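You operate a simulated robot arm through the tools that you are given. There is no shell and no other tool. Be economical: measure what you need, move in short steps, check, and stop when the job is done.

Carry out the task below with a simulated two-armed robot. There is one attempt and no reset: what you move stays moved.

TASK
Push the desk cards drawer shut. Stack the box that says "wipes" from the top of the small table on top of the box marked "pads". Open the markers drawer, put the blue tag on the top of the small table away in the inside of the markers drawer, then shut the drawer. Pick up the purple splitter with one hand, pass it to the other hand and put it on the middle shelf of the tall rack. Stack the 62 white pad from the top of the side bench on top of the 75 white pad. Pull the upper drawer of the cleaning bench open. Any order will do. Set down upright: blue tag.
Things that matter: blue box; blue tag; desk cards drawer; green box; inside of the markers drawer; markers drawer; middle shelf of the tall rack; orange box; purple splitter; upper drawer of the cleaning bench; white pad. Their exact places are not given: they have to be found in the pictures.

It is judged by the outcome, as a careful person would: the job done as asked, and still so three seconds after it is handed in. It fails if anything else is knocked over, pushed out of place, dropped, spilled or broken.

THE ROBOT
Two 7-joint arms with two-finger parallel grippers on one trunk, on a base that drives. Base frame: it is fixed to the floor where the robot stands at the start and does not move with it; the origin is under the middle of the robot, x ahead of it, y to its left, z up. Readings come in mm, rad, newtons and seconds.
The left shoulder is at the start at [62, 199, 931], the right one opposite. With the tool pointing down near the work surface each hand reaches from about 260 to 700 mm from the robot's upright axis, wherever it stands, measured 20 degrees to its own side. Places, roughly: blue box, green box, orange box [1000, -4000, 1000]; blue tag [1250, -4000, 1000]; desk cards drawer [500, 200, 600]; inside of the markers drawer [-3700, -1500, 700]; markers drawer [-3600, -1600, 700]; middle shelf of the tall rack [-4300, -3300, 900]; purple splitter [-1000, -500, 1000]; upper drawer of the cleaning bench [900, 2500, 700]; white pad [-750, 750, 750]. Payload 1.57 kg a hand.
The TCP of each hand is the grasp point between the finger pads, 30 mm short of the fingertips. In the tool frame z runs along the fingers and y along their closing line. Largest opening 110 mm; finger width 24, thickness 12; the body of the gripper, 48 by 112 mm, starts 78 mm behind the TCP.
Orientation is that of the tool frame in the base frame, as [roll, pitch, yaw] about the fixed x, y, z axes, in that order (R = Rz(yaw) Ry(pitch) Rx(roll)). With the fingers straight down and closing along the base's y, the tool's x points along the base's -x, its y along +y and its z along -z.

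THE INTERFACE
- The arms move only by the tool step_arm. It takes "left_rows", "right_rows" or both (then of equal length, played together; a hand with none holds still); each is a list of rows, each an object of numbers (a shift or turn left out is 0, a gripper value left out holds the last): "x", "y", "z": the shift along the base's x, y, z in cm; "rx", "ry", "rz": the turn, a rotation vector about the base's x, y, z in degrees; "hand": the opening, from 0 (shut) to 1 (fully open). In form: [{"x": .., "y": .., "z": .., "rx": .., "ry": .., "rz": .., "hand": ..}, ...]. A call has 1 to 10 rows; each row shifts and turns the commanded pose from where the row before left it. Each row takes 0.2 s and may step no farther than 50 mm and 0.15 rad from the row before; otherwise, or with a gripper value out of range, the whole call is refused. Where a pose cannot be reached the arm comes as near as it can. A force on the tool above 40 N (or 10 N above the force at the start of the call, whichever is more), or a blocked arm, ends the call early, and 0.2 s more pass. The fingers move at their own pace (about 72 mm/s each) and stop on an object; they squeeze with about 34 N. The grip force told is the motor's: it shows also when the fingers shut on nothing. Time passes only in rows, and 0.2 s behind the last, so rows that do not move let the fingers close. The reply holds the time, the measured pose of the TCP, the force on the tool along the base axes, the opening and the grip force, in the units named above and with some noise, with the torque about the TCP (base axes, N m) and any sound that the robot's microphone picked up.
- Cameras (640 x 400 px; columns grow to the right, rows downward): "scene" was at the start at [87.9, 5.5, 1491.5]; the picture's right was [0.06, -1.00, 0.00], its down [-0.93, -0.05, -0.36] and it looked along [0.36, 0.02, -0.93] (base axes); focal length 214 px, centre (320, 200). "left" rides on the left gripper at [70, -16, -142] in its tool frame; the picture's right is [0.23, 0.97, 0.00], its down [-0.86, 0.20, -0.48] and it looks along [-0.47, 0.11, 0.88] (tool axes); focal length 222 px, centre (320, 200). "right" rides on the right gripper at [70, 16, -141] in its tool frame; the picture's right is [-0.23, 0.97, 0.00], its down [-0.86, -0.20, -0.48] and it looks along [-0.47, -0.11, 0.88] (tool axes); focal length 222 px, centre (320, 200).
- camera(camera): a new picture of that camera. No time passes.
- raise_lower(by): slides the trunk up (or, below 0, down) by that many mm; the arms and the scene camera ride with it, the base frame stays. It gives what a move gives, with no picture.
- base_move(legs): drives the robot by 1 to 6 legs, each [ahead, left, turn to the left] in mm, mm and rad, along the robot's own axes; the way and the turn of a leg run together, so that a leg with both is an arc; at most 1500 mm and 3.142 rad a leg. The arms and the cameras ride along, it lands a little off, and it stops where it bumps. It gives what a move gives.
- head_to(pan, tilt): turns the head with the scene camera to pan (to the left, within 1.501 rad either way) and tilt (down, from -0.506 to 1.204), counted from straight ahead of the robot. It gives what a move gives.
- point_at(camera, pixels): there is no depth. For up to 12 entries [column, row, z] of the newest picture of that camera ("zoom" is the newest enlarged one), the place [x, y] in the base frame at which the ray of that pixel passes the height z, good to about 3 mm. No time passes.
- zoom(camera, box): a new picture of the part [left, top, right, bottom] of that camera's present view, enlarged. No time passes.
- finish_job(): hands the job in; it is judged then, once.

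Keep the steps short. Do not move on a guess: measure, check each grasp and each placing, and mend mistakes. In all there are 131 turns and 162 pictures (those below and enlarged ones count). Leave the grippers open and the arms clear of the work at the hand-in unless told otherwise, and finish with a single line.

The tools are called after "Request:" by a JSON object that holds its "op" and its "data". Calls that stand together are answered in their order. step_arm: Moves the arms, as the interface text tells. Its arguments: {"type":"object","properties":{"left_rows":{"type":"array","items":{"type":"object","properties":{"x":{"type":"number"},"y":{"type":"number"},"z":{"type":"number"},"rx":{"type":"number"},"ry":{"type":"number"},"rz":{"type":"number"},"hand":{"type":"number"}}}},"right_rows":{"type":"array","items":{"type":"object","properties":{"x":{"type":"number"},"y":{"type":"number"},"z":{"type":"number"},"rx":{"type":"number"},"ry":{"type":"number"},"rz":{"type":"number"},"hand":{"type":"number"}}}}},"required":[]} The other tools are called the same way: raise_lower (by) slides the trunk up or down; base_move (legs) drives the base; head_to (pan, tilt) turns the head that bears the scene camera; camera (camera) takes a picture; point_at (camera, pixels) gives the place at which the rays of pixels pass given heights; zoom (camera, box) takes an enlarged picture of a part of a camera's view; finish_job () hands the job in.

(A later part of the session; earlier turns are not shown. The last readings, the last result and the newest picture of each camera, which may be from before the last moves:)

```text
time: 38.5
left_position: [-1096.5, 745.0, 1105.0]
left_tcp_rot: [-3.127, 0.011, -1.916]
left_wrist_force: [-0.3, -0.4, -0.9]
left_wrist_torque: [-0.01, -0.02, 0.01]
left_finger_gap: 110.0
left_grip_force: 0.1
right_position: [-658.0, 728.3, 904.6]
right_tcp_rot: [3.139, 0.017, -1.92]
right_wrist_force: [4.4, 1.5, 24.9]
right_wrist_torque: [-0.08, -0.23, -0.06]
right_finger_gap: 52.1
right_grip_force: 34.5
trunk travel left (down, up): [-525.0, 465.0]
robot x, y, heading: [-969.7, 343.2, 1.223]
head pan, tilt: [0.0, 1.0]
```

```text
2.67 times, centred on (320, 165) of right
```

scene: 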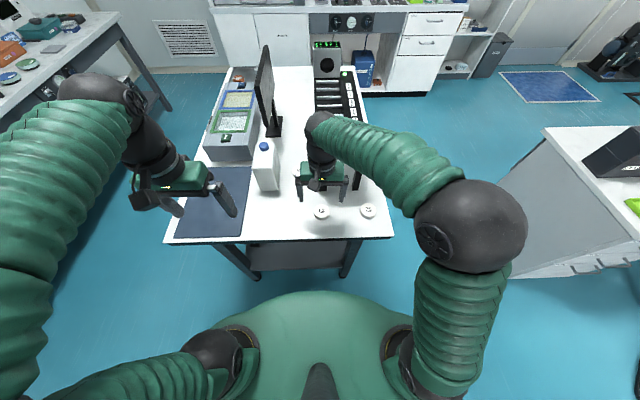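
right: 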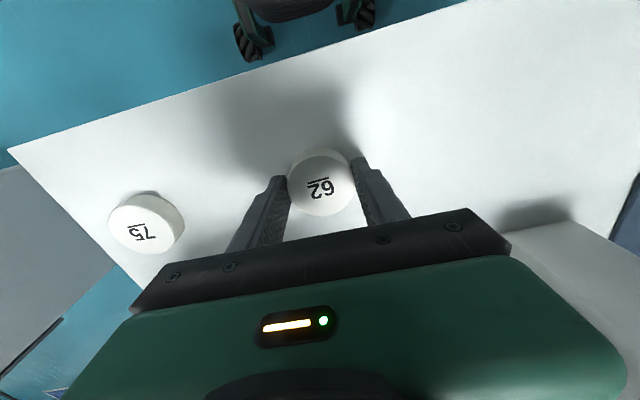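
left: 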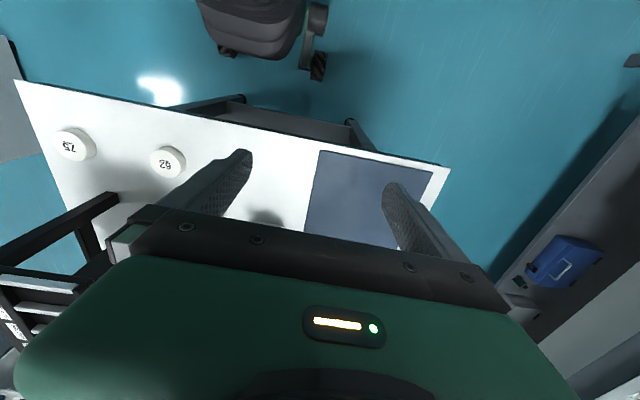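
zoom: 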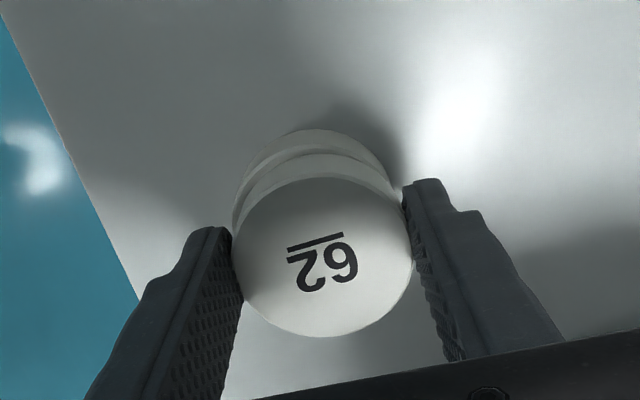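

Contact reads 25 N. I'll ease up 2 mm, release and lift off.

Request:
{"op": "step_arm", "data": {"right_rows": [{"z": 0.15}, {"hand": 0.65}, {}, {}, {"z": 3}, {"z": 5}, {"z": 5}, {"z": 5, "hand": 1}, {"z": 2}]}}

Request:
{"op": "zoom", "data": {"camera": "right", "box": [200, 50, 440, 200]}}

Request:
{"op": "zoom", "data": {"camera": "scene", "box": [260, 150, 420, 250]}}

```text
time: 40.5
left_position: [-1095.5, 746.8, 1103.9]
left_tcp_rot: [-3.126, 0.008, -1.917]
left_wrist_force: [0.1, -0.9, 0.7]
left_wrist_torque: [-0.01, 0.0, -0.01]
left_finger_gap: 109.9
left_grip_force: 0.1
right_position: [-656.2, 724.2, 1103.9]
right_tcp_rot: [3.136, 0.01, -1.919]
right_wrist_force: [-0.3, -0.4, 0.0]
right_wrist_torque: [-0.03, -0.01, 0.01]
right_finger_gap: 110.0
right_grip_force: 0.1
trunk travel left (down, up): [-525.0, 465.0]
robot x, y, heading: [-969.6, 341.2, 1.224]
head pan, tilt: [0.0, 1.0]
```

```text
2.67 times, centred on (320, 125) of right
```

zoom: 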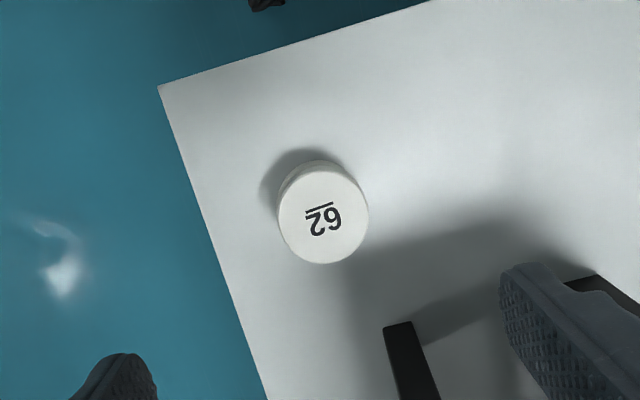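

```text
4.00 times, centred on (340, 200) of scene
```

zoom: 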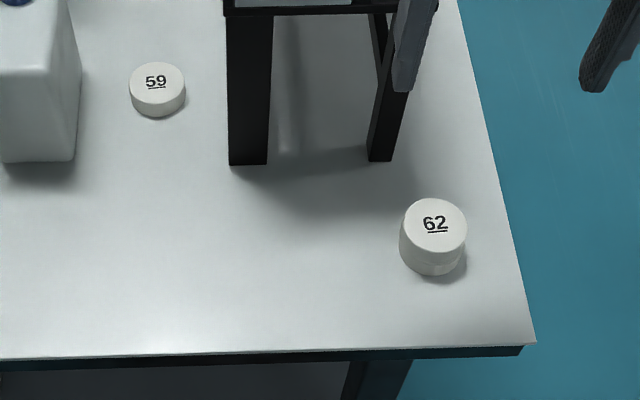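

The 62 pad now sits on the 75 pad. Next is the cleaning bench. I'll raise the trunk so the arms clear the furniture, pull the right hand back, then drive right and forward through the aisle.

Request:
{"op": "raise_lower", "data": {"by": 250}}

Request:
{"op": "step_arm", "data": {"right_rows": [{"x": 2, "y": -4}, {"x": 2, "y": -4}, {"x": 2, "y": -4}, {"x": 1, "y": -3}]}}

Request:
{"op": "base_move", "data": {"legs": [[0, -727, 0.02], [1300, 0, 0]]}}

Request:
{"op": "head_to", "data": {"pan": -0.3, "tilt": 0.7}}

Request:
{"op": "camera", "data": {"camera": "scene"}}

```text
time: 43.1
left_position: [-1095.7, 747.7, 1353.3]
left_tcp_rot: [-3.125, 0.009, -1.916]
left_wrist_force: [0.2, -0.3, 0.5]
left_wrist_torque: [0.01, 0.02, -0.05]
left_finger_gap: 110.0
left_grip_force: 0.0
right_position: [-656.0, 725.0, 1353.8]
right_tcp_rot: [3.136, 0.009, -1.92]
right_wrist_force: [-0.2, -0.4, 0.8]
right_wrist_torque: [-0.02, 0.01, 0.04]
right_finger_gap: 110.1
right_grip_force: 0.0
trunk travel left (down, up): [-775.0, 215.0]
robot x, y, heading: [-971.3, 340.1, 1.224]
head pan, tilt: [0.0, 1.0]
```

```text
time: 44.1
left_position: [-1096.0, 745.1, 1354.1]
left_tcp_rot: [-3.125, 0.01, -1.917]
left_wrist_force: [-0.7, 0.4, 0.0]
left_wrist_torque: [0.04, 0.0, -0.02]
left_finger_gap: 110.1
left_grip_force: 0.0
right_position: [-588.0, 576.4, 1355.2]
right_tcp_rot: [3.136, 0.011, -1.915]
right_wrist_force: [0.0, 0.2, -0.2]
right_wrist_torque: [-0.01, 0.02, -0.03]
right_finger_gap: 109.7
right_grip_force: 0.1
trunk travel left (down, up): [-775.0, 215.0]
robot x, y, heading: [-969.7, 342.6, 1.222]
head pan, tilt: [0.0, 1.0]
```

```text
time: 54.0
left_position: [-37.2, 1725.3, 1353.9]
left_tcp_rot: [-3.126, 0.012, -1.88]
left_wrist_force: [-0.8, 0.1, 0.1]
left_wrist_torque: [0.02, 0.02, 0.02]
left_finger_gap: 110.2
left_grip_force: 0.0
right_position: [476.8, 1574.5, 1354.5]
right_tcp_rot: [3.137, 0.012, -1.879]
right_wrist_force: [-0.2, 0.0, 0.6]
right_wrist_torque: [0.0, 0.02, -0.03]
right_finger_gap: 109.6
right_grip_force: 0.1
trunk travel left (down, up): [-775.0, 215.0]
robot x, y, heading: [105.0, 1322.3, 1.258]
head pan, tilt: [0.0, 1.0]
```

```text
time: 54.8
left_position: [-36.0, 1726.2, 1354.1]
left_tcp_rot: [-3.126, 0.009, -1.88]
left_wrist_force: [0.0, -0.9, 0.3]
left_wrist_torque: [-0.02, -0.03, 0.0]
left_finger_gap: 110.1
left_grip_force: 0.0
right_position: [477.4, 1574.8, 1353.8]
right_tcp_rot: [3.135, 0.009, -1.881]
right_wrist_force: [0.3, -0.8, -0.3]
right_wrist_torque: [-0.02, -0.02, -0.01]
right_finger_gap: 110.1
right_grip_force: 0.0
trunk travel left (down, up): [-775.0, 215.0]
robot x, y, heading: [102.4, 1328.7, 1.258]
head pan, tilt: [-0.3, 0.7]
```

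```text
126 pictures are left
```

scene: 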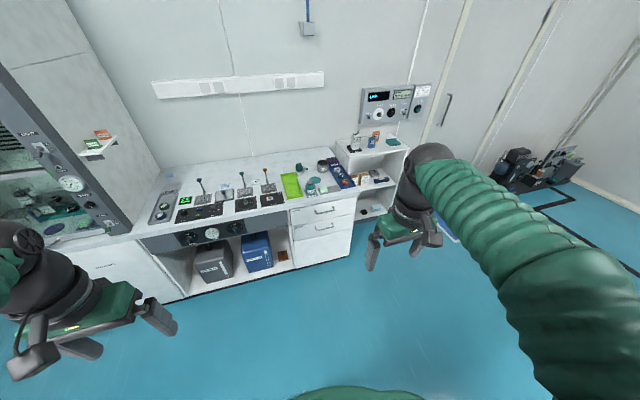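

I can see the upper drawer with its handle near (325,212). I'll measure the floor line and zoom.

Request:
{"op": "point_at", "data": {"camera": "scene", "pixels": [[349, 257, 0], [195, 296, 0], [357, 196, 850], [290, 210, 850], [325, 212, 750], [325, 212, 800], [357, 196, 900], [290, 210, 900]]}}

Request:
{"op": "zoom", "data": {"camera": "scene", "box": [240, 140, 400, 280]}}

```text
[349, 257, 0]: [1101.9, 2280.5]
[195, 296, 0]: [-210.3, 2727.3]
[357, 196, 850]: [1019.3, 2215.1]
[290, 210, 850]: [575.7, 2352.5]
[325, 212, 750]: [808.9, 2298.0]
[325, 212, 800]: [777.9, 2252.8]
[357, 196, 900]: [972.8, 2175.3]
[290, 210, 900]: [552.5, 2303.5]
```

```text
2.86 times, centred on (320, 210) of scene
```

zoom: 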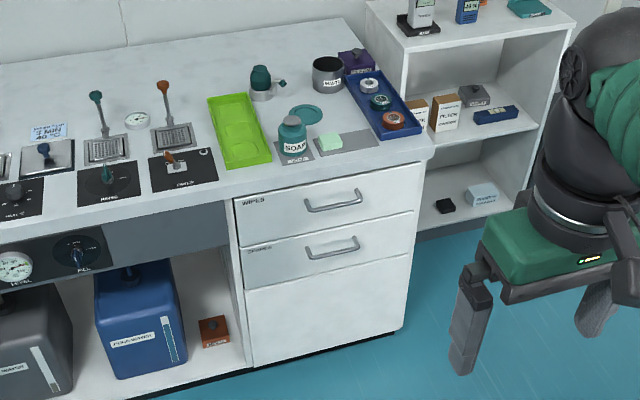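

The bench front runs at v≈2500 along its normal. I'll drive closer and to the right, then lower the trunk.

Request:
{"op": "base_move", "data": {"legs": [[500, -230, -0.015]]}}

Request:
{"op": "raise_lower", "data": {"by": -250}}

Request:
{"op": "head_to", "data": {"pan": 0, "tilt": 0.85}}

Request:
{"op": "camera", "data": {"camera": "scene"}}

Request:
{"op": "camera", "data": {"camera": "right"}}

```text
time: 58.1
left_position: [340.4, 2147.1, 1354.2]
left_tcp_rot: [-3.127, 0.011, -1.884]
left_wrist_force: [-0.3, -0.5, 0.5]
left_wrist_torque: [0.0, 0.03, 0.02]
left_finger_gap: 110.1
left_grip_force: 0.1
right_position: [854.2, 1993.4, 1355.2]
right_tcp_rot: [3.138, 0.011, -1.882]
right_wrist_force: [0.0, -0.2, 0.5]
right_wrist_torque: [0.0, -0.01, -0.01]
right_finger_gap: 109.9
right_grip_force: 0.1
trunk travel left (down, up): [-775.0, 215.0]
robot x, y, heading: [481.0, 1749.2, 1.257]
head pan, tilt: [-0.3, 0.7]
```

```text
time: 60.6
left_position: [343.7, 2147.0, 1103.8]
left_tcp_rot: [-3.126, 0.009, -1.882]
left_wrist_force: [0.4, -0.6, 0.8]
left_wrist_torque: [-0.01, 0.02, 0.02]
left_finger_gap: 110.1
left_grip_force: 0.1
right_position: [855.9, 1995.1, 1103.6]
right_tcp_rot: [3.136, 0.011, -1.882]
right_wrist_force: [0.0, -0.7, -0.8]
right_wrist_torque: [0.01, 0.0, -0.02]
right_finger_gap: 110.0
right_grip_force: 0.1
trunk travel left (down, up): [-525.0, 465.0]
robot x, y, heading: [484.6, 1745.4, 1.259]
head pan, tilt: [-0.3, 0.7]
```

```text
time: 61.4
left_position: [343.6, 2147.7, 1103.7]
left_tcp_rot: [-3.126, 0.009, -1.882]
left_wrist_force: [-0.8, 0.0, -0.4]
left_wrist_torque: [-0.03, 0.0, 0.01]
left_finger_gap: 109.9
left_grip_force: 0.1
right_position: [855.5, 1995.5, 1104.4]
right_tcp_rot: [3.136, 0.012, -1.881]
right_wrist_force: [-1.2, 0.3, 0.2]
right_wrist_torque: [-0.02, -0.01, -0.02]
right_finger_gap: 109.7
right_grip_force: 0.0
trunk travel left (down, up): [-525.0, 465.0]
robot x, y, heading: [482.3, 1751.2, 1.261]
head pan, tilt: [0.0, 0.85]
```

```text
124 pictures are left
```

scene: 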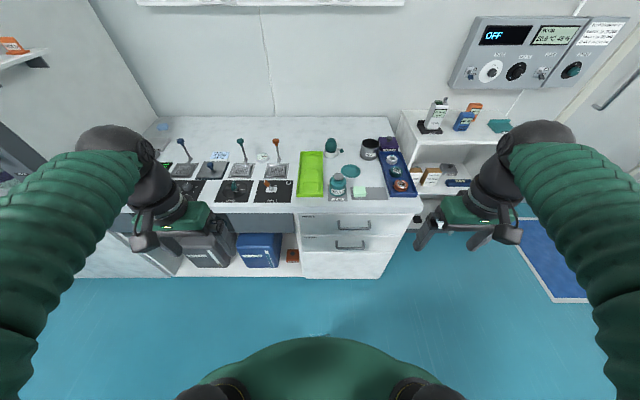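

```text
123 pictures are left
```

right: 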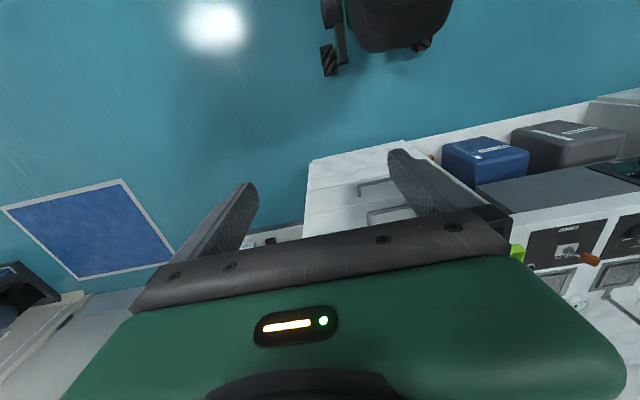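

Request:
{"op": "zoom", "data": {"camera": "scene", "box": [280, 170, 440, 290]}}

Request:
{"op": "zoom", "data": {"camera": "right", "box": [260, 120, 500, 270]}}

Request:
{"op": "zoom", "data": {"camera": "left", "box": [0, 0, 400, 250]}}

```text
3.33 times, centred on (360, 230) of scene
```

zoom: 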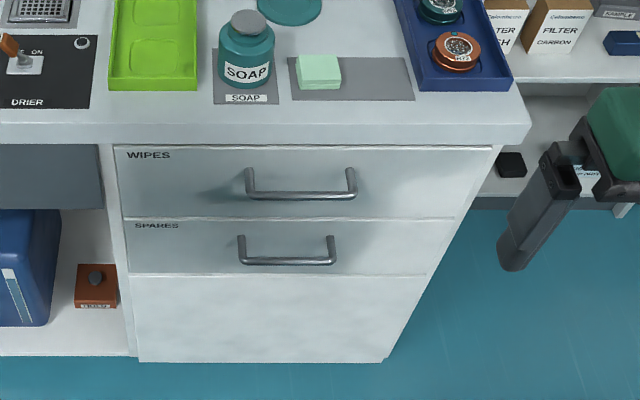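

```text
2.67 times, centred on (380, 195) of right
```

zoom: 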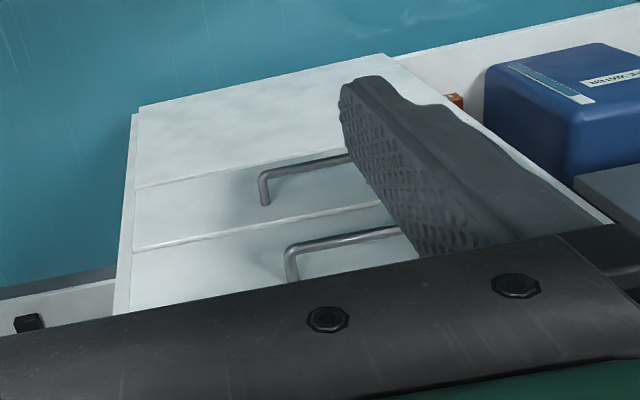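

```text
1.60 times, centred on (200, 125) of left
```

zoom: 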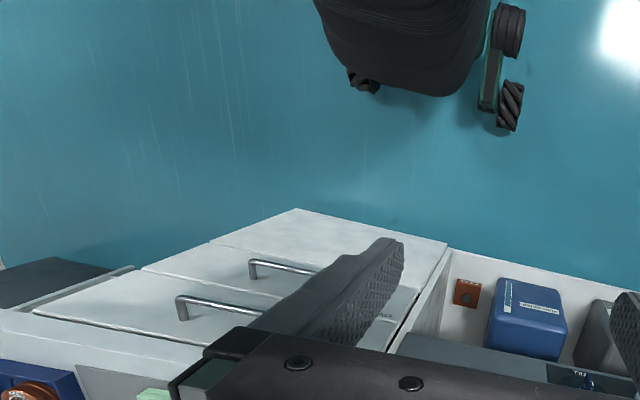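

Request:
{"op": "point_at", "data": {"camera": "scene", "pixels": [[370.6, 228.6, 700], [370.6, 228.6, 750], [370.6, 228.6, 800], [338.2, 228.6, 700], [338.2, 228.6, 750], [338.2, 228.6, 800], [423, 210, 850], [423, 210, 900]]}}

Request:
{"op": "point_at", "data": {"camera": "right", "pixels": [[369, 213.7, 700], [369, 213.7, 750], [369, 213.7, 800]]}}

Request:
{"op": "camera", "data": {"camera": "left"}}

Request:
{"op": "point_at", "data": {"camera": "left", "pixels": [[113, 187.5, 700], [113, 187.5, 750], [113, 187.5, 800]]}}

```text
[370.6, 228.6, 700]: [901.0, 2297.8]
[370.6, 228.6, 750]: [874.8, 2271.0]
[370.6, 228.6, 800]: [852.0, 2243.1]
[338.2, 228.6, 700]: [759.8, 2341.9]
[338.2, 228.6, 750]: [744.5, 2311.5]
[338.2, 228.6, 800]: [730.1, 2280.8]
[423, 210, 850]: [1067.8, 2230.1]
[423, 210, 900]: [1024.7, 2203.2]
```

```text
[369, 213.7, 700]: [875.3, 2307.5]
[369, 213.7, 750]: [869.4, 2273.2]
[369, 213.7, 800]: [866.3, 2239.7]
```

```text
119 pictures are left
```

left: 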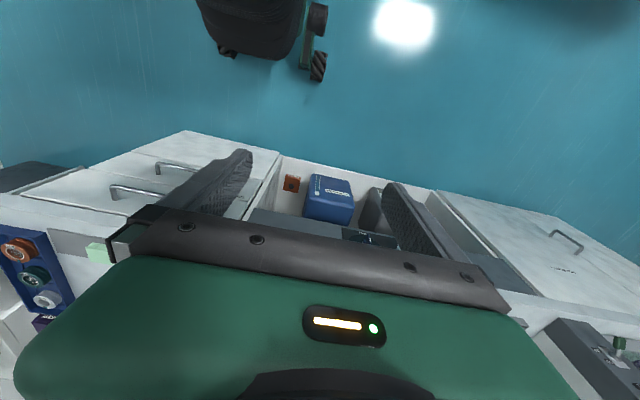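

```text
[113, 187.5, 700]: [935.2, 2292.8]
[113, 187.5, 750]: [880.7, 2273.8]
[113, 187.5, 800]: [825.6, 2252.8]
```

The upper handle runs from (743,2309) to (872,2270) at z≈755. I'll tilt the right hand to point forward while bringing it to a stand-off in front of the bench.

Request:
{"op": "step_arm", "data": {"right_rows": [{"x": -0.84, "y": 1.6, "z": -2, "rx": 8.1, "ry": -2.6}, {"x": -0.84, "y": 1.6, "z": -2, "rx": 8.1, "ry": -2.6}, {"x": -0.84, "y": 1.6, "z": -2, "rx": 8.1, "ry": -2.6}, {"x": -0.84, "y": 1.6, "z": -2, "rx": 8.1, "ry": -2.6}, {"x": -0.84, "y": 1.6, "z": -2, "rx": 8.1, "ry": -2.6}, {"x": -0.84, "y": 1.6, "z": -2, "rx": 8.1, "ry": -2.6}, {"x": -0.84, "y": 1.6, "z": -2, "rx": 8.1, "ry": -2.6}, {"x": -0.84, "y": 1.6, "z": -2, "rx": 8.1, "ry": -2.6}, {"x": -0.84, "y": 1.6, "z": -2, "rx": 8.1, "ry": -2.6}, {"x": -0.84, "y": 1.6, "z": -2, "rx": 8.1, "ry": -2.6}]}}

Request:
{"op": "camera", "data": {"camera": "scene"}}

```text
time: 63.3
left_position: [339.4, 2145.7, 1102.8]
left_tcp_rot: [-3.121, 0.012, -1.88]
left_wrist_force: [-0.5, 0.8, -0.1]
left_wrist_torque: [0.05, -0.02, -0.02]
left_finger_gap: 109.9
left_grip_force: 0.0
right_position: [808.1, 2211.2, 1034.8]
right_tcp_rot: [2.091, 1.263, -2.874]
right_wrist_force: [-1.1, -0.6, 0.1]
right_wrist_torque: [-0.03, 0.01, -0.01]
right_finger_gap: 109.9
right_grip_force: 0.1
right hand out of reach, approached as far as the arm can: row 3, 4, 5, 6, 7, 8
trunk travel left (down, up): [-525.0, 465.0]
robot x, y, heading: [481.7, 1746.5, 1.256]
head pan, tilt: [0.0, 0.85]
stopped in row 9 (right hand): the arm was blocked; the commanded pose is now the measured one
```

```text
118 pictures are left
```

scene: 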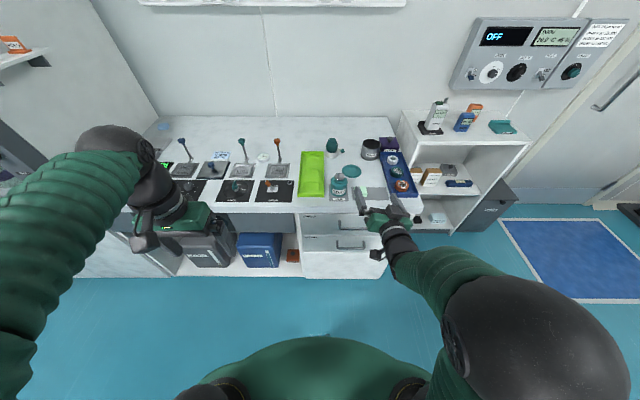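

It's tilted about 74°, with the wrist near a limit. I'll try rolling about the forward axis while backing up and lowering.

Request:
{"op": "step_arm", "data": {"right_rows": [{"x": -0.6, "y": -1.9, "z": -2, "rx": 2.6, "ry": 8.1}, {"x": -0.6, "y": -1.9, "z": -3, "rx": 2.6, "ry": 8.1}, {"x": -0.6, "y": -1.9, "z": -3, "rx": 2.6, "ry": 8.1}, {"z": -3, "rx": 2.6, "ry": 8.1}, {"z": -3, "rx": 2.6, "ry": 8.1}, {"z": -3, "rx": 2.6, "ry": 8.1}, {"z": -3, "rx": 2.6, "ry": 8.1}, {"z": -3, "rx": 2.6, "ry": 8.1}, {"z": -3, "rx": 2.6, "ry": 8.1}, {"z": -2, "rx": 2.6, "ry": 8.1}]}}

Request:
{"op": "camera", "data": {"camera": "scene"}}

```text
time: 64.0
left_position: [339.1, 2147.3, 1102.9]
left_tcp_rot: [-3.122, 0.011, -1.883]
left_wrist_force: [-0.7, 0.5, 0.0]
left_wrist_torque: [0.02, 0.02, 0.03]
left_finger_gap: 109.9
left_grip_force: 0.0
right_position: [807.9, 2215.6, 1070.2]
right_tcp_rot: [1.493, 0.885, 2.893]
right_wrist_force: [-0.6, -0.9, 0.3]
right_wrist_torque: [-0.03, 0.01, -0.01]
right_finger_gap: 110.1
right_grip_force: 0.1
right hand out of reach, approached as far as the arm can: row 1, 2, 3
trunk travel left (down, up): [-525.0, 465.0]
robot x, y, heading: [483.6, 1746.1, 1.259]
head pan, tilt: [0.0, 0.85]
stopped in row 3 (right hand): the arm was blocked; the commanded pose is now the measured one
```

```text
117 pictures are left
```

scene: 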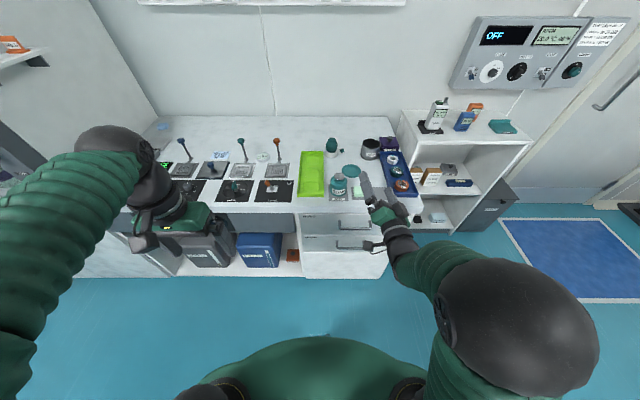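

The hand is now horizontal and rolled about 40°. I'll try translation alone, backing up and lowering.

Request:
{"op": "step_arm", "data": {"right_rows": [{"x": -0.6, "y": -1.9, "z": -1}, {"x": -0.6, "y": -1.9, "z": -2}, {"x": -0.6, "y": -1.9, "z": -2}, {"z": -3}, {"z": -3}, {"z": -3}, {"z": -3}]}}

```text
time: 64.7
left_position: [343.0, 2146.7, 1103.6]
left_tcp_rot: [-3.124, 0.01, -1.881]
left_wrist_force: [-0.2, -0.1, 0.4]
left_wrist_torque: [-0.01, 0.01, 0.01]
left_finger_gap: 110.2
left_grip_force: 0.1
right_position: [814.0, 2210.0, 1101.7]
right_tcp_rot: [1.28, 0.756, 2.741]
right_wrist_force: [0.2, -0.6, 0.6]
right_wrist_torque: [0.0, -0.02, 0.01]
right_finger_gap: 110.1
right_grip_force: 0.0
right hand out of reach, approached as far as the arm can: row 1, 2, 3
trunk travel left (down, up): [-525.0, 465.0]
robot x, y, heading: [483.5, 1749.0, 1.258]
head pan, tilt: [0.0, 0.85]
stopped in row 3 (right hand): the arm was blocked; the commanded pose is now the measured one
```

Fully horizontal runs into wrist limits. A 45° downward approach with the fingers straddling the bar works too, so I'll rotate to that with a combined turn while lowering.

Request:
{"op": "step_arm", "data": {"right_rows": [{"y": -0.5, "z": -1, "rx": -4.58, "ry": 6.31, "rz": -2.08, "hand": 0.35}, {"y": -0.5, "z": -2, "rx": -4.58, "ry": 6.31, "rz": -2.08}, {"y": -0.5, "z": -2, "rx": -4.58, "ry": 6.31, "rz": -2.08}, {"x": -0.4, "z": -2, "rx": -4.58, "ry": 6.31, "rz": -2.08}, {"x": -0.4, "z": -2, "rx": -4.58, "ry": 6.31, "rz": -2.08}, {"x": -0.4, "z": -2, "rx": -4.58, "ry": 6.31, "rz": -2.08}, {"x": -0.4, "z": -2, "rx": -4.58, "ry": 6.31, "rz": -2.08}, {"x": -0.4, "z": -2, "rx": -4.58, "ry": 6.31, "rz": -2.08}, {"x": -0.4, "z": -2, "rx": -4.58, "ry": 6.31, "rz": -2.08}]}}

Request:
{"op": "camera", "data": {"camera": "scene"}}

```text
time: 66.7
left_position: [342.5, 2147.6, 1103.6]
left_tcp_rot: [-3.127, 0.008, -1.88]
left_wrist_force: [0.0, -0.5, -0.2]
left_wrist_torque: [0.01, 0.02, -0.04]
left_finger_gap: 110.1
left_grip_force: 0.1
right_position: [792.5, 2207.5, 933.6]
right_tcp_rot: [2.359, -0.002, 2.833]
right_wrist_force: [-0.2, 0.5, 0.6]
right_wrist_torque: [0.01, -0.02, -0.02]
right_finger_gap: 38.6
right_grip_force: 0.0
right hand out of reach, approached as far as the arm can: row 1, 2
trunk travel left (down, up): [-525.0, 465.0]
robot x, y, heading: [479.0, 1747.5, 1.259]
head pan, tilt: [0.0, 0.85]
```

```text
116 pictures are left
```

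scene: 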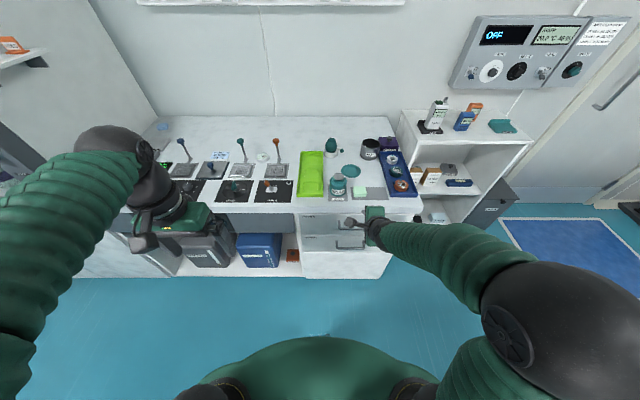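

The orientation is reached. Now a look through the right camera at the handle.

Request:
{"op": "camera", "data": {"camera": "right"}}

Request:
{"op": "zoom", "data": {"camera": "scene", "box": [280, 170, 440, 290]}}

```text
115 pictures are left
```

right: 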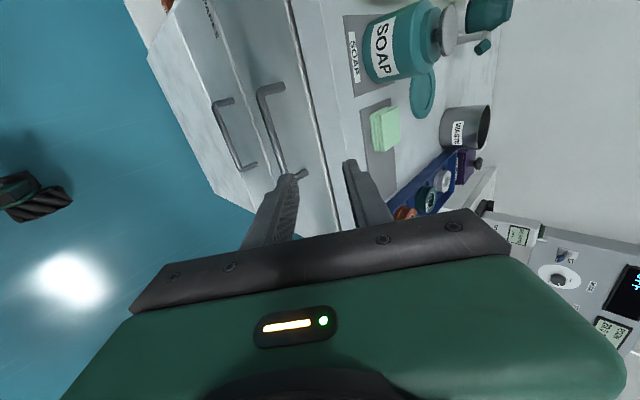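

```text
3.33 times, centred on (360, 230) of scene
```

zoom: 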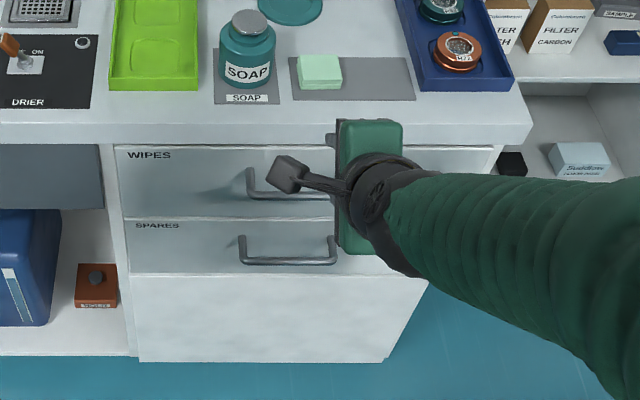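

Request:
{"op": "zoom", "data": {"camera": "right", "box": [180, 50, 380, 200]}}

Request:
{"op": "point_at", "data": {"camera": "zoom", "pixels": [[259, 140, 755], [332, 127, 755], [337, 380, 755], [404, 388, 755], [300, 260, 755], [259, 140, 745], [259, 140, 765]]}}

```text
2.67 times, centred on (280, 125) of right
```

zoom: 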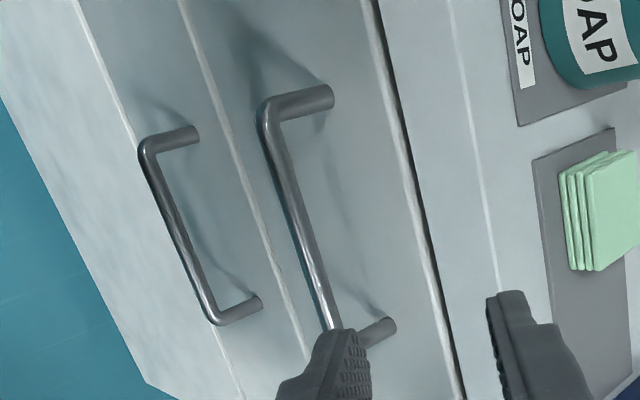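

```text
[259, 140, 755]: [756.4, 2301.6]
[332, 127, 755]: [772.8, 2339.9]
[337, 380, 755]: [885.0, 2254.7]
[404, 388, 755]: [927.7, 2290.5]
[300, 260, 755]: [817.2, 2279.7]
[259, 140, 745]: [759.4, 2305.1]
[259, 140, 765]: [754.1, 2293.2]
```

Request:
{"op": "point_at", "data": {"camera": "zoom", "pixels": [[265, 110, 755], [330, 98, 755], [333, 325, 755], [390, 328, 755], [300, 220, 755], [300, 220, 750], [300, 220, 760]]}}

```text
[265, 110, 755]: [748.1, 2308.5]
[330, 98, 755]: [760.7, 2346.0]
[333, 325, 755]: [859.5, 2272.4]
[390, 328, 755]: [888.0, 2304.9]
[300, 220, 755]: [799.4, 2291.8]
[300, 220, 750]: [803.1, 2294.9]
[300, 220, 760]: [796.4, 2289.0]
```

The bar centre is confirmed at (806,2290,755) with a 40 mm standoff. I'll drop to the stand-off, then move in along the tool axis.

Request:
{"op": "step_arm", "data": {"right_rows": [{"x": -0.5, "y": 0.2, "z": -4.9}, {"x": -0.6, "y": 0.3, "z": -4.8}, {"x": 0.4, "y": 1.15, "z": -1.2}, {"x": 0.4, "y": 1.15, "z": -1.2}, {"x": 0.4, "y": 1.15, "z": -1.2}, {}]}}

Request:
{"op": "camera", "data": {"camera": "right"}}

Request:
{"op": "zoom", "data": {"camera": "scene", "box": [300, 180, 420, 270]}}

```text
time: 68.1
left_position: [342.3, 2146.6, 1104.6]
left_tcp_rot: [-3.124, 0.011, -1.882]
left_wrist_force: [-0.5, -0.7, 0.3]
left_wrist_torque: [0.03, 0.04, 0.02]
left_finger_gap: 109.9
left_grip_force: 0.1
right_position: [794.0, 2247.4, 802.5]
right_tcp_rot: [2.359, 0.0, 2.833]
right_wrist_force: [0.3, 0.7, 0.1]
right_wrist_torque: [0.02, 0.01, -0.02]
right_finger_gap: 38.7
right_grip_force: 0.0
trunk travel left (down, up): [-525.0, 465.0]
robot x, y, heading: [483.5, 1748.4, 1.254]
head pan, tilt: [0.0, 0.85]
```

```text
112 pictures are left
```

right: 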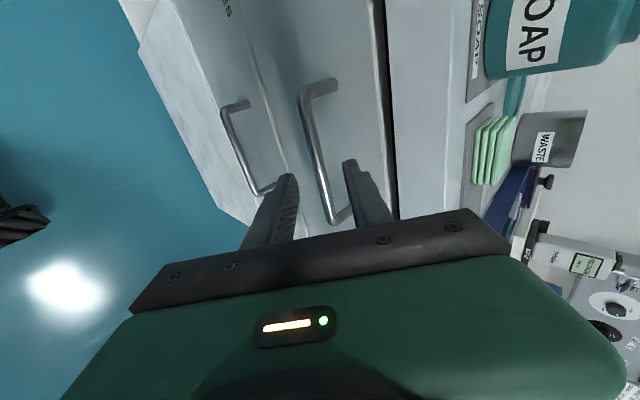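

```text
4.44 times, centred on (360, 225) of scene
```

zoom: 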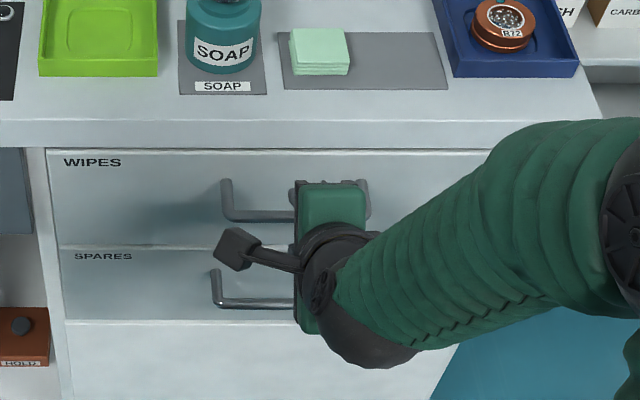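

The bar lies between the fingers. I'll advance the last 45 mm and close.

Request:
{"op": "step_arm", "data": {"right_rows": [{"x": 0.3, "y": 1.1, "z": -1.2}, {"x": 0.3, "y": 1.1, "z": -1.2}, {"x": 0.3, "y": 1.1, "z": -1.2}, {"hand": 0}, {}, {}]}}

Request:
{"op": "camera", "data": {"camera": "right"}}

```text
time: 69.5
left_position: [342.2, 2147.7, 1103.6]
left_tcp_rot: [-3.126, 0.009, -1.879]
left_wrist_force: [0.8, 0.4, -0.5]
left_wrist_torque: [-0.03, 0.0, 0.02]
left_finger_gap: 110.0
left_grip_force: 0.1
right_position: [803.8, 2282.0, 766.0]
right_tcp_rot: [2.357, 0.0, 2.83]
right_wrist_force: [1.4, 3.0, 0.7]
right_wrist_torque: [-0.01, -0.11, 0.12]
right_finger_gap: 11.6
right_grip_force: 28.9
trunk travel left (down, up): [-525.0, 465.0]
robot x, y, heading: [483.2, 1745.7, 1.257]
head pan, tilt: [0.0, 0.85]
```

```text
110 pictures are left
```

right: 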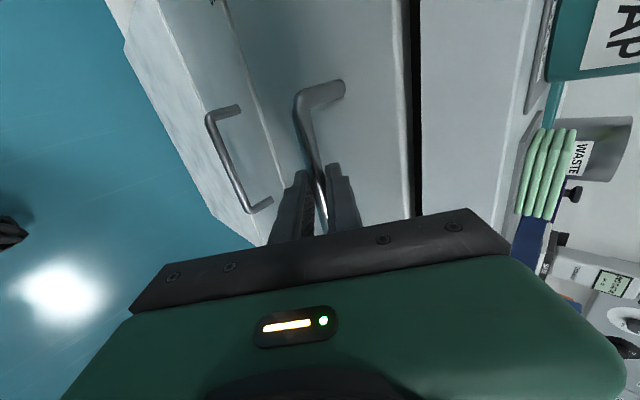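

I have hold of the bar, with a gap of 11.6 mm. I'll pull by driving the base straight back 200 mm.

Request:
{"op": "base_move", "data": {"legs": [[-200, 0, 0]]}}

Request:
{"op": "camera", "data": {"camera": "scene"}}

```text
time: 71.2
left_position: [278.1, 1952.0, 1104.5]
left_tcp_rot: [-3.125, 0.01, -1.882]
left_wrist_force: [0.5, -0.4, 0.1]
left_wrist_torque: [0.01, -0.03, -0.01]
left_finger_gap: 109.9
left_grip_force: 0.2
right_position: [739.8, 2084.3, 766.1]
right_tcp_rot: [2.358, 0.0, 2.831]
right_wrist_force: [-6.4, 3.5, -3.7]
right_wrist_torque: [0.12, -0.12, 0.26]
right_finger_gap: 11.8
right_grip_force: 29.2
trunk travel left (down, up): [-525.0, 465.0]
robot x, y, heading: [419.3, 1551.0, 1.256]
head pan, tilt: [0.0, 0.85]
```

```text
109 pictures are left
```

scene: 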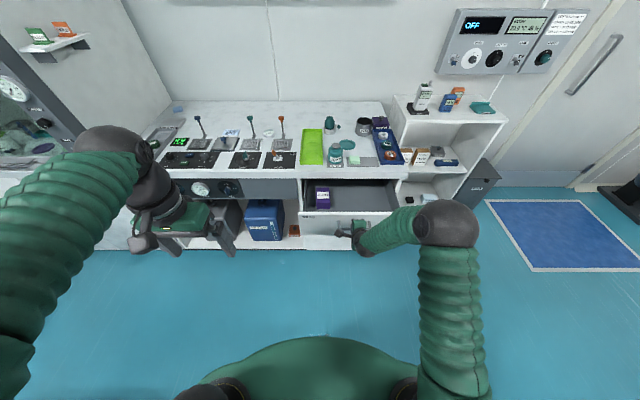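

It's open by 200 mm and follows freely. I'll pull a bit further.

Request:
{"op": "base_move", "data": {"legs": [[-70, 0, 0]]}}

Request:
{"op": "zoom", "data": {"camera": "scene", "box": [270, 130, 450, 270]}}

```text
time: 72.2
left_position: [255.8, 1882.7, 1105.3]
left_tcp_rot: [-3.124, 0.011, -1.883]
left_wrist_force: [0.2, -0.8, 1.1]
left_wrist_torque: [-0.02, -0.01, 0.01]
left_finger_gap: 109.8
left_grip_force: 0.1
right_position: [715.2, 2015.0, 767.0]
right_tcp_rot: [2.359, 0.0, 2.832]
right_wrist_force: [-4.3, 1.3, -7.8]
right_wrist_torque: [-0.05, -0.58, -0.2]
right_finger_gap: 11.8
right_grip_force: 28.8
trunk travel left (down, up): [-525.0, 465.0]
robot x, y, heading: [397.2, 1483.9, 1.252]
head pan, tilt: [0.0, 0.85]
```

```text
2.86 times, centred on (360, 200) of scene
```

zoom: 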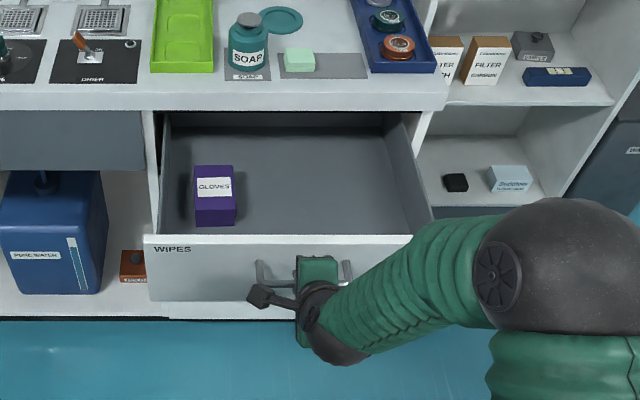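

The drawer is open about 270 mm. I'll release, retreat along the tool axis, and start turning the hand back to pointing down.

Request:
{"op": "step_arm", "data": {"right_rows": [{"hand": 0.4}, {}, {"x": -0.65, "y": -2, "z": 2.1}, {"x": -0.65, "y": -2, "z": 2.1}, {"x": -0.65, "y": -2, "z": 2.1}, {"x": -0.65, "y": -2, "z": 2.1}, {"z": 4.5, "rx": -3.7, "ry": -1.88, "rz": 7.08}, {"z": 4.5, "rx": -3.7, "ry": -1.88, "rz": 7.08}, {"z": 4.5, "rx": -3.7, "ry": -1.88, "rz": 7.08}, {"z": 4.5, "rx": -3.7, "ry": -1.88, "rz": 7.08}]}}

Request:
{"op": "step_arm", "data": {"right_rows": [{"z": 2.5, "rx": -3.7, "ry": -1.88, "rz": 7.08}, {"z": 2.5, "rx": -3.7, "ry": -1.88, "rz": 7.08}, {"z": 2, "rx": -3.7, "ry": -1.88, "rz": 7.08}, {"rx": -3.7, "ry": -1.88, "rz": 7.08}, {"rx": -3.7, "ry": -1.88, "rz": 7.08}, {"rx": -3.7, "ry": -1.88, "rz": 7.08}, {"rx": -3.7, "ry": -1.88, "rz": 7.08}, {"rx": -3.7, "ry": -1.88, "rz": 7.08, "hand": 1}]}}

Request:
{"op": "camera", "data": {"camera": "scene"}}

```text
time: 74.4
left_position: [257.8, 1881.6, 1104.5]
left_tcp_rot: [-3.127, 0.014, -1.885]
left_wrist_force: [0.0, -0.3, -0.2]
left_wrist_torque: [0.01, 0.0, -0.01]
left_finger_gap: 110.0
left_grip_force: 0.0
right_position: [695.3, 1935.2, 1031.3]
right_tcp_rot: [2.608, 0.142, -2.933]
right_wrist_force: [-0.2, 0.3, 1.5]
right_wrist_torque: [0.01, -0.01, 0.02]
right_finger_gap: 44.0
right_grip_force: 0.1
trunk travel left (down, up): [-525.0, 465.0]
robot x, y, heading: [398.4, 1481.2, 1.25]
head pan, tilt: [0.0, 0.85]
```

```text
time: 76.2
left_position: [255.8, 1882.1, 1104.3]
left_tcp_rot: [-3.123, 0.011, -1.883]
left_wrist_force: [1.1, -0.5, 0.1]
left_wrist_torque: [0.0, -0.03, -0.02]
left_finger_gap: 110.0
left_grip_force: 0.0
right_position: [689.2, 1936.0, 1100.7]
right_tcp_rot: [-3.14, -0.007, -1.881]
right_wrist_force: [0.1, -0.1, -0.1]
right_wrist_torque: [-0.01, 0.01, 0.01]
right_finger_gap: 98.6
right_grip_force: 0.1
trunk travel left (down, up): [-525.0, 465.0]
robot x, y, heading: [398.7, 1485.4, 1.261]
head pan, tilt: [0.0, 0.85]
```

```text
107 pictures are left
```

scene: 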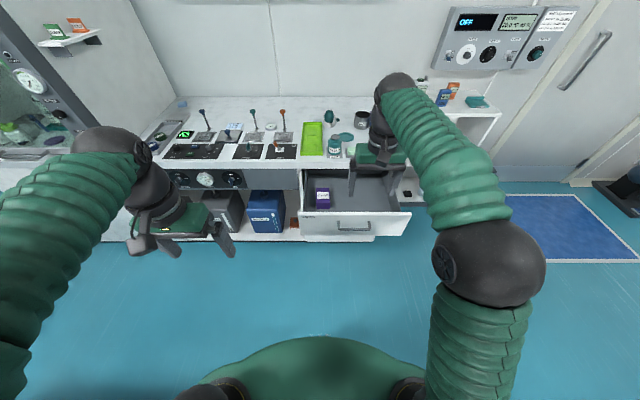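

The drawer is open and clear. Now back to the optical bench for the splitter: raise, reverse through the aisle, turn around and slide in front of it.

Request:
{"op": "raise_lower", "data": {"by": 250}}

Request:
{"op": "step_arm", "data": {"right_rows": [{"x": -1.3, "y": -4.2, "hand": 1}, {"x": -1.3, "y": -4.2}, {"x": -1.3, "y": -4.2}, {"x": -1.3, "y": -4.2}]}}

Request:
{"op": "base_move", "data": {"legs": [[0, 200, -0.01], [-1450, 0, 0], [0, 0, 3.14], [0, -400, 0]]}}

Request:
{"op": "head_to", "data": {"pan": 0, "tilt": 0.8}}

Request:
{"op": "camera", "data": {"camera": "scene"}}

```text
time: 78.8
left_position: [256.6, 1880.7, 1354.6]
left_tcp_rot: [-3.123, 0.012, -1.882]
left_wrist_force: [-1.1, 0.3, -0.5]
left_wrist_torque: [0.0, 0.05, -0.05]
left_finger_gap: 110.0
left_grip_force: 0.1
right_position: [689.3, 1936.0, 1350.8]
right_tcp_rot: [-3.138, -0.004, -1.882]
right_wrist_force: [-0.2, 0.5, 0.6]
right_wrist_torque: [0.01, 0.0, 0.01]
right_finger_gap: 109.9
right_grip_force: 0.1
trunk travel left (down, up): [-775.0, 215.0]
robot x, y, heading: [397.6, 1486.1, 1.255]
head pan, tilt: [0.0, 0.85]
```

```text
time: 79.8
left_position: [255.2, 1878.7, 1355.2]
left_tcp_rot: [-3.126, 0.016, -1.883]
left_wrist_force: [-0.7, 0.3, -0.5]
left_wrist_torque: [0.06, -0.02, 0.02]
left_finger_gap: 109.7
left_grip_force: 0.0
right_position: [634.6, 1765.4, 1350.1]
right_tcp_rot: [-3.137, -0.002, -1.88]
right_wrist_force: [0.5, -1.0, -0.2]
right_wrist_torque: [0.0, 0.01, 0.03]
right_finger_gap: 110.1
right_grip_force: 0.1
trunk travel left (down, up): [-775.0, 215.0]
robot x, y, heading: [395.8, 1484.4, 1.257]
head pan, tilt: [0.0, 0.85]
```

```text
time: 97.7
left_position: [-532.0, -103.4, 1353.6]
left_tcp_rot: [-3.122, 0.012, 1.221]
left_wrist_force: [-0.1, -0.7, -0.3]
left_wrist_torque: [0.01, -0.01, 0.01]
left_finger_gap: 109.9
left_grip_force: 0.1
right_position: [-906.5, 24.4, 1350.0]
right_tcp_rot: [-3.137, -0.008, 1.223]
right_wrist_force: [0.8, -0.5, 0.3]
right_wrist_torque: [0.0, 0.05, -0.05]
right_finger_gap: 110.0
right_grip_force: 0.2
trunk travel left (down, up): [-775.0, 215.0]
robot x, y, heading: [-661.8, 299.9, -1.921]
head pan, tilt: [0.0, 0.85]
```

```text
time: 98.3
left_position: [-536.0, -102.2, 1355.1]
left_tcp_rot: [-3.125, 0.013, 1.221]
left_wrist_force: [-0.9, 0.1, 0.1]
left_wrist_torque: [0.02, -0.01, -0.01]
left_finger_gap: 110.1
left_grip_force: 0.0
right_position: [-911.2, 25.9, 1348.7]
right_tcp_rot: [-3.139, -0.007, 1.222]
right_wrist_force: [-0.4, 0.5, 0.2]
right_wrist_torque: [-0.04, 0.02, 0.01]
right_finger_gap: 110.1
right_grip_force: 0.0
trunk travel left (down, up): [-775.0, 215.0]
robot x, y, heading: [-663.7, 302.7, -1.924]
head pan, tilt: [0.0, 0.799]
```

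```text
106 pictures are left
```

scene: 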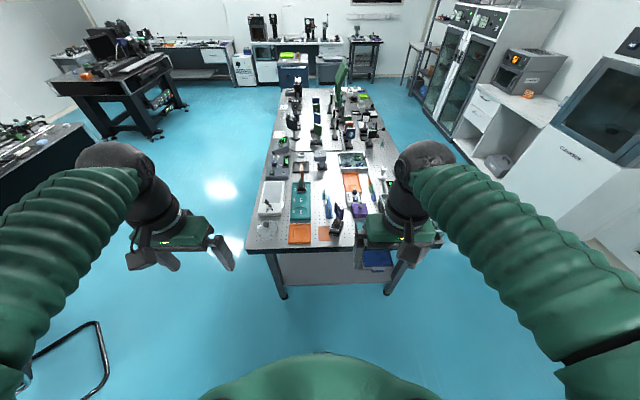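

The bench is straight ahead and something purple sits near (358,210). Zooming.

Request:
{"op": "zoom", "data": {"camera": "scene", "box": [230, 130, 430, 260]}}

Request:
{"op": "point_at", "data": {"camera": "scene", "pixels": [[245, 250, 900], [412, 246, 900], [358, 210, 900], [338, 225, 900], [245, 250, 950], [358, 210, 950]]}}

```text
3.08 times, centred on (330, 195) of scene
```

zoom: 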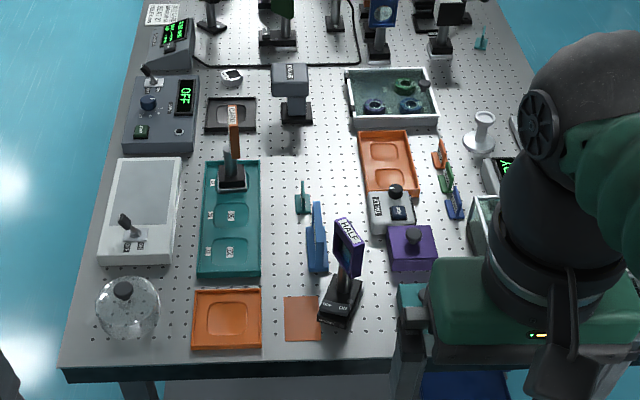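

```text
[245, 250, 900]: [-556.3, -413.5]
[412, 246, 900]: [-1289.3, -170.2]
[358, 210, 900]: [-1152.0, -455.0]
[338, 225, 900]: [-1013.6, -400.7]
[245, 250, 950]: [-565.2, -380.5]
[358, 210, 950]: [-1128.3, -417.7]
```

Request:
{"op": "zoom", "data": {"camera": "scene", "box": [320, 180, 384, 240]}}

Request:
{"op": "camera", "data": {"camera": "right"}}

```text
6.67 times, centred on (352, 210) of scene
```

zoom: 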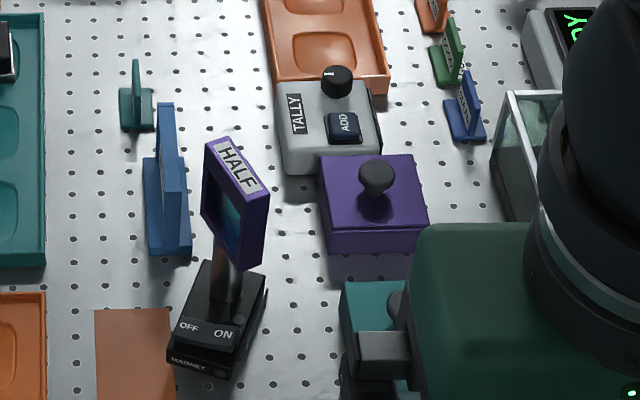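

```text
103 pictures are left
```

right: 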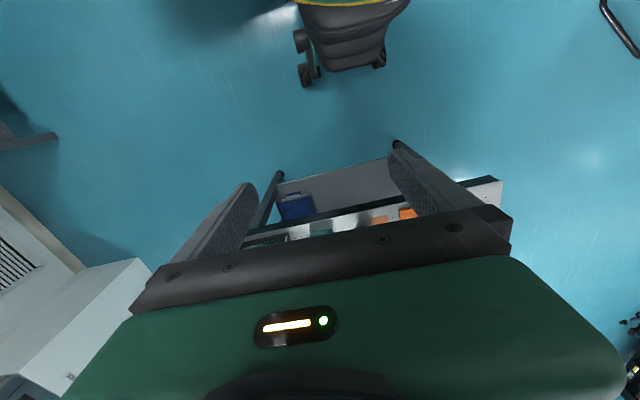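

The "HALF" plate in a purple frame on a magnet base is the beam splitter, and the base has an OFF/ON switch. I'll square up, get closer and look again.

Request:
{"op": "base_move", "data": {"legs": [[250, 0, 0.033]]}}

Request:
{"op": "step_arm", "data": {"right_rows": [{"x": -4.5, "y": 2}, {"x": -4.5, "y": 2}]}}

Request:
{"op": "head_to", "data": {"pan": -0.1, "tilt": 1.0}}

Request:
{"op": "camera", "data": {"camera": "scene"}}

Request:
{"op": "camera", "data": {"camera": "right"}}

Request:
{"op": "camera", "data": {"camera": "left"}}

```text
time: 100.2
left_position: [-604.0, -324.4, 1356.2]
left_tcp_rot: [-3.125, 0.018, 1.247]
left_wrist_force: [0.3, 1.1, 1.1]
left_wrist_torque: [-0.01, 0.04, 0.02]
left_finger_gap: 109.9
left_grip_force: 0.0
right_position: [-981.0, -207.8, 1350.4]
right_tcp_rot: [-3.141, -0.002, 1.251]
right_wrist_force: [-0.2, 0.3, 0.2]
right_wrist_torque: [-0.04, 0.01, 0.01]
right_finger_gap: 110.1
right_grip_force: 0.0
trunk travel left (down, up): [-775.0, 215.0]
robot x, y, heading: [-737.7, 68.5, -1.899]
head pan, tilt: [0.0, 0.799]
```

```text
time: 100.8
left_position: [-607.5, -324.0, 1356.0]
left_tcp_rot: [-3.129, 0.016, 1.25]
left_wrist_force: [-0.4, 0.4, 0.1]
left_wrist_torque: [-0.07, -0.03, 0.03]
left_finger_gap: 109.9
left_grip_force: 0.1
right_position: [-1077.1, -169.0, 1348.1]
right_tcp_rot: [-3.141, -0.005, 1.251]
right_wrist_force: [0.0, 0.2, 0.2]
right_wrist_torque: [-0.02, -0.04, 0.04]
right_finger_gap: 110.1
right_grip_force: 0.0
trunk travel left (down, up): [-775.0, 215.0]
robot x, y, heading: [-742.6, 66.3, -1.887]
head pan, tilt: [0.0, 0.799]
```

```text
time: 101.5
left_position: [-607.5, -327.6, 1354.7]
left_tcp_rot: [-3.127, 0.013, 1.249]
left_wrist_force: [-0.2, 0.3, 0.0]
left_wrist_torque: [0.0, 0.03, -0.03]
left_finger_gap: 110.0
left_grip_force: 0.1
right_position: [-1073.4, -172.4, 1350.4]
right_tcp_rot: [-3.141, -0.005, 1.251]
right_wrist_force: [-0.2, 0.7, 0.5]
right_wrist_torque: [-0.03, 0.0, 0.02]
right_finger_gap: 110.2
right_grip_force: 0.1
trunk travel left (down, up): [-775.0, 215.0]
robot x, y, heading: [-742.2, 68.8, -1.893]
head pan, tilt: [-0.099, 1.0]
```

```text
102 pictures are left
```

scene: 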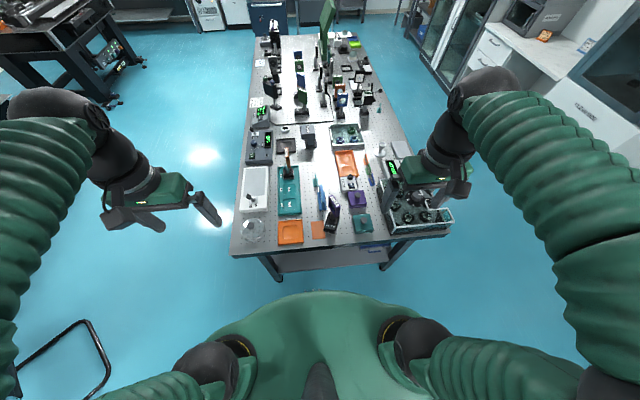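

```text
101 pictures are left
```

right: 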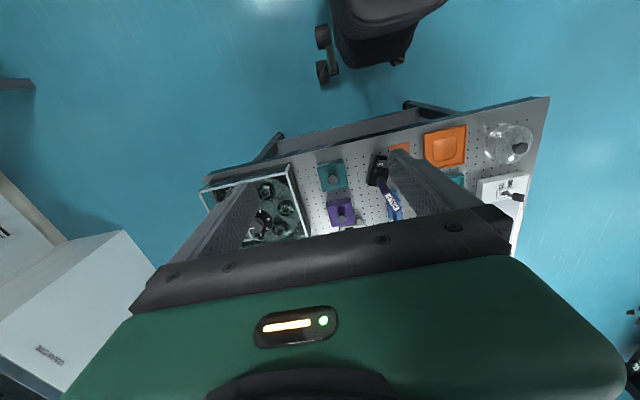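

```text
100 pictures are left
```

left: 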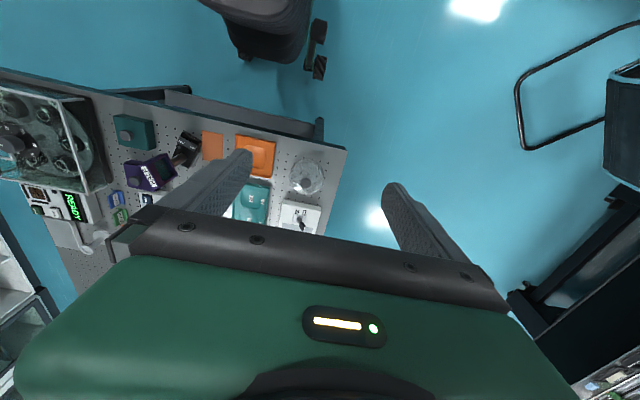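

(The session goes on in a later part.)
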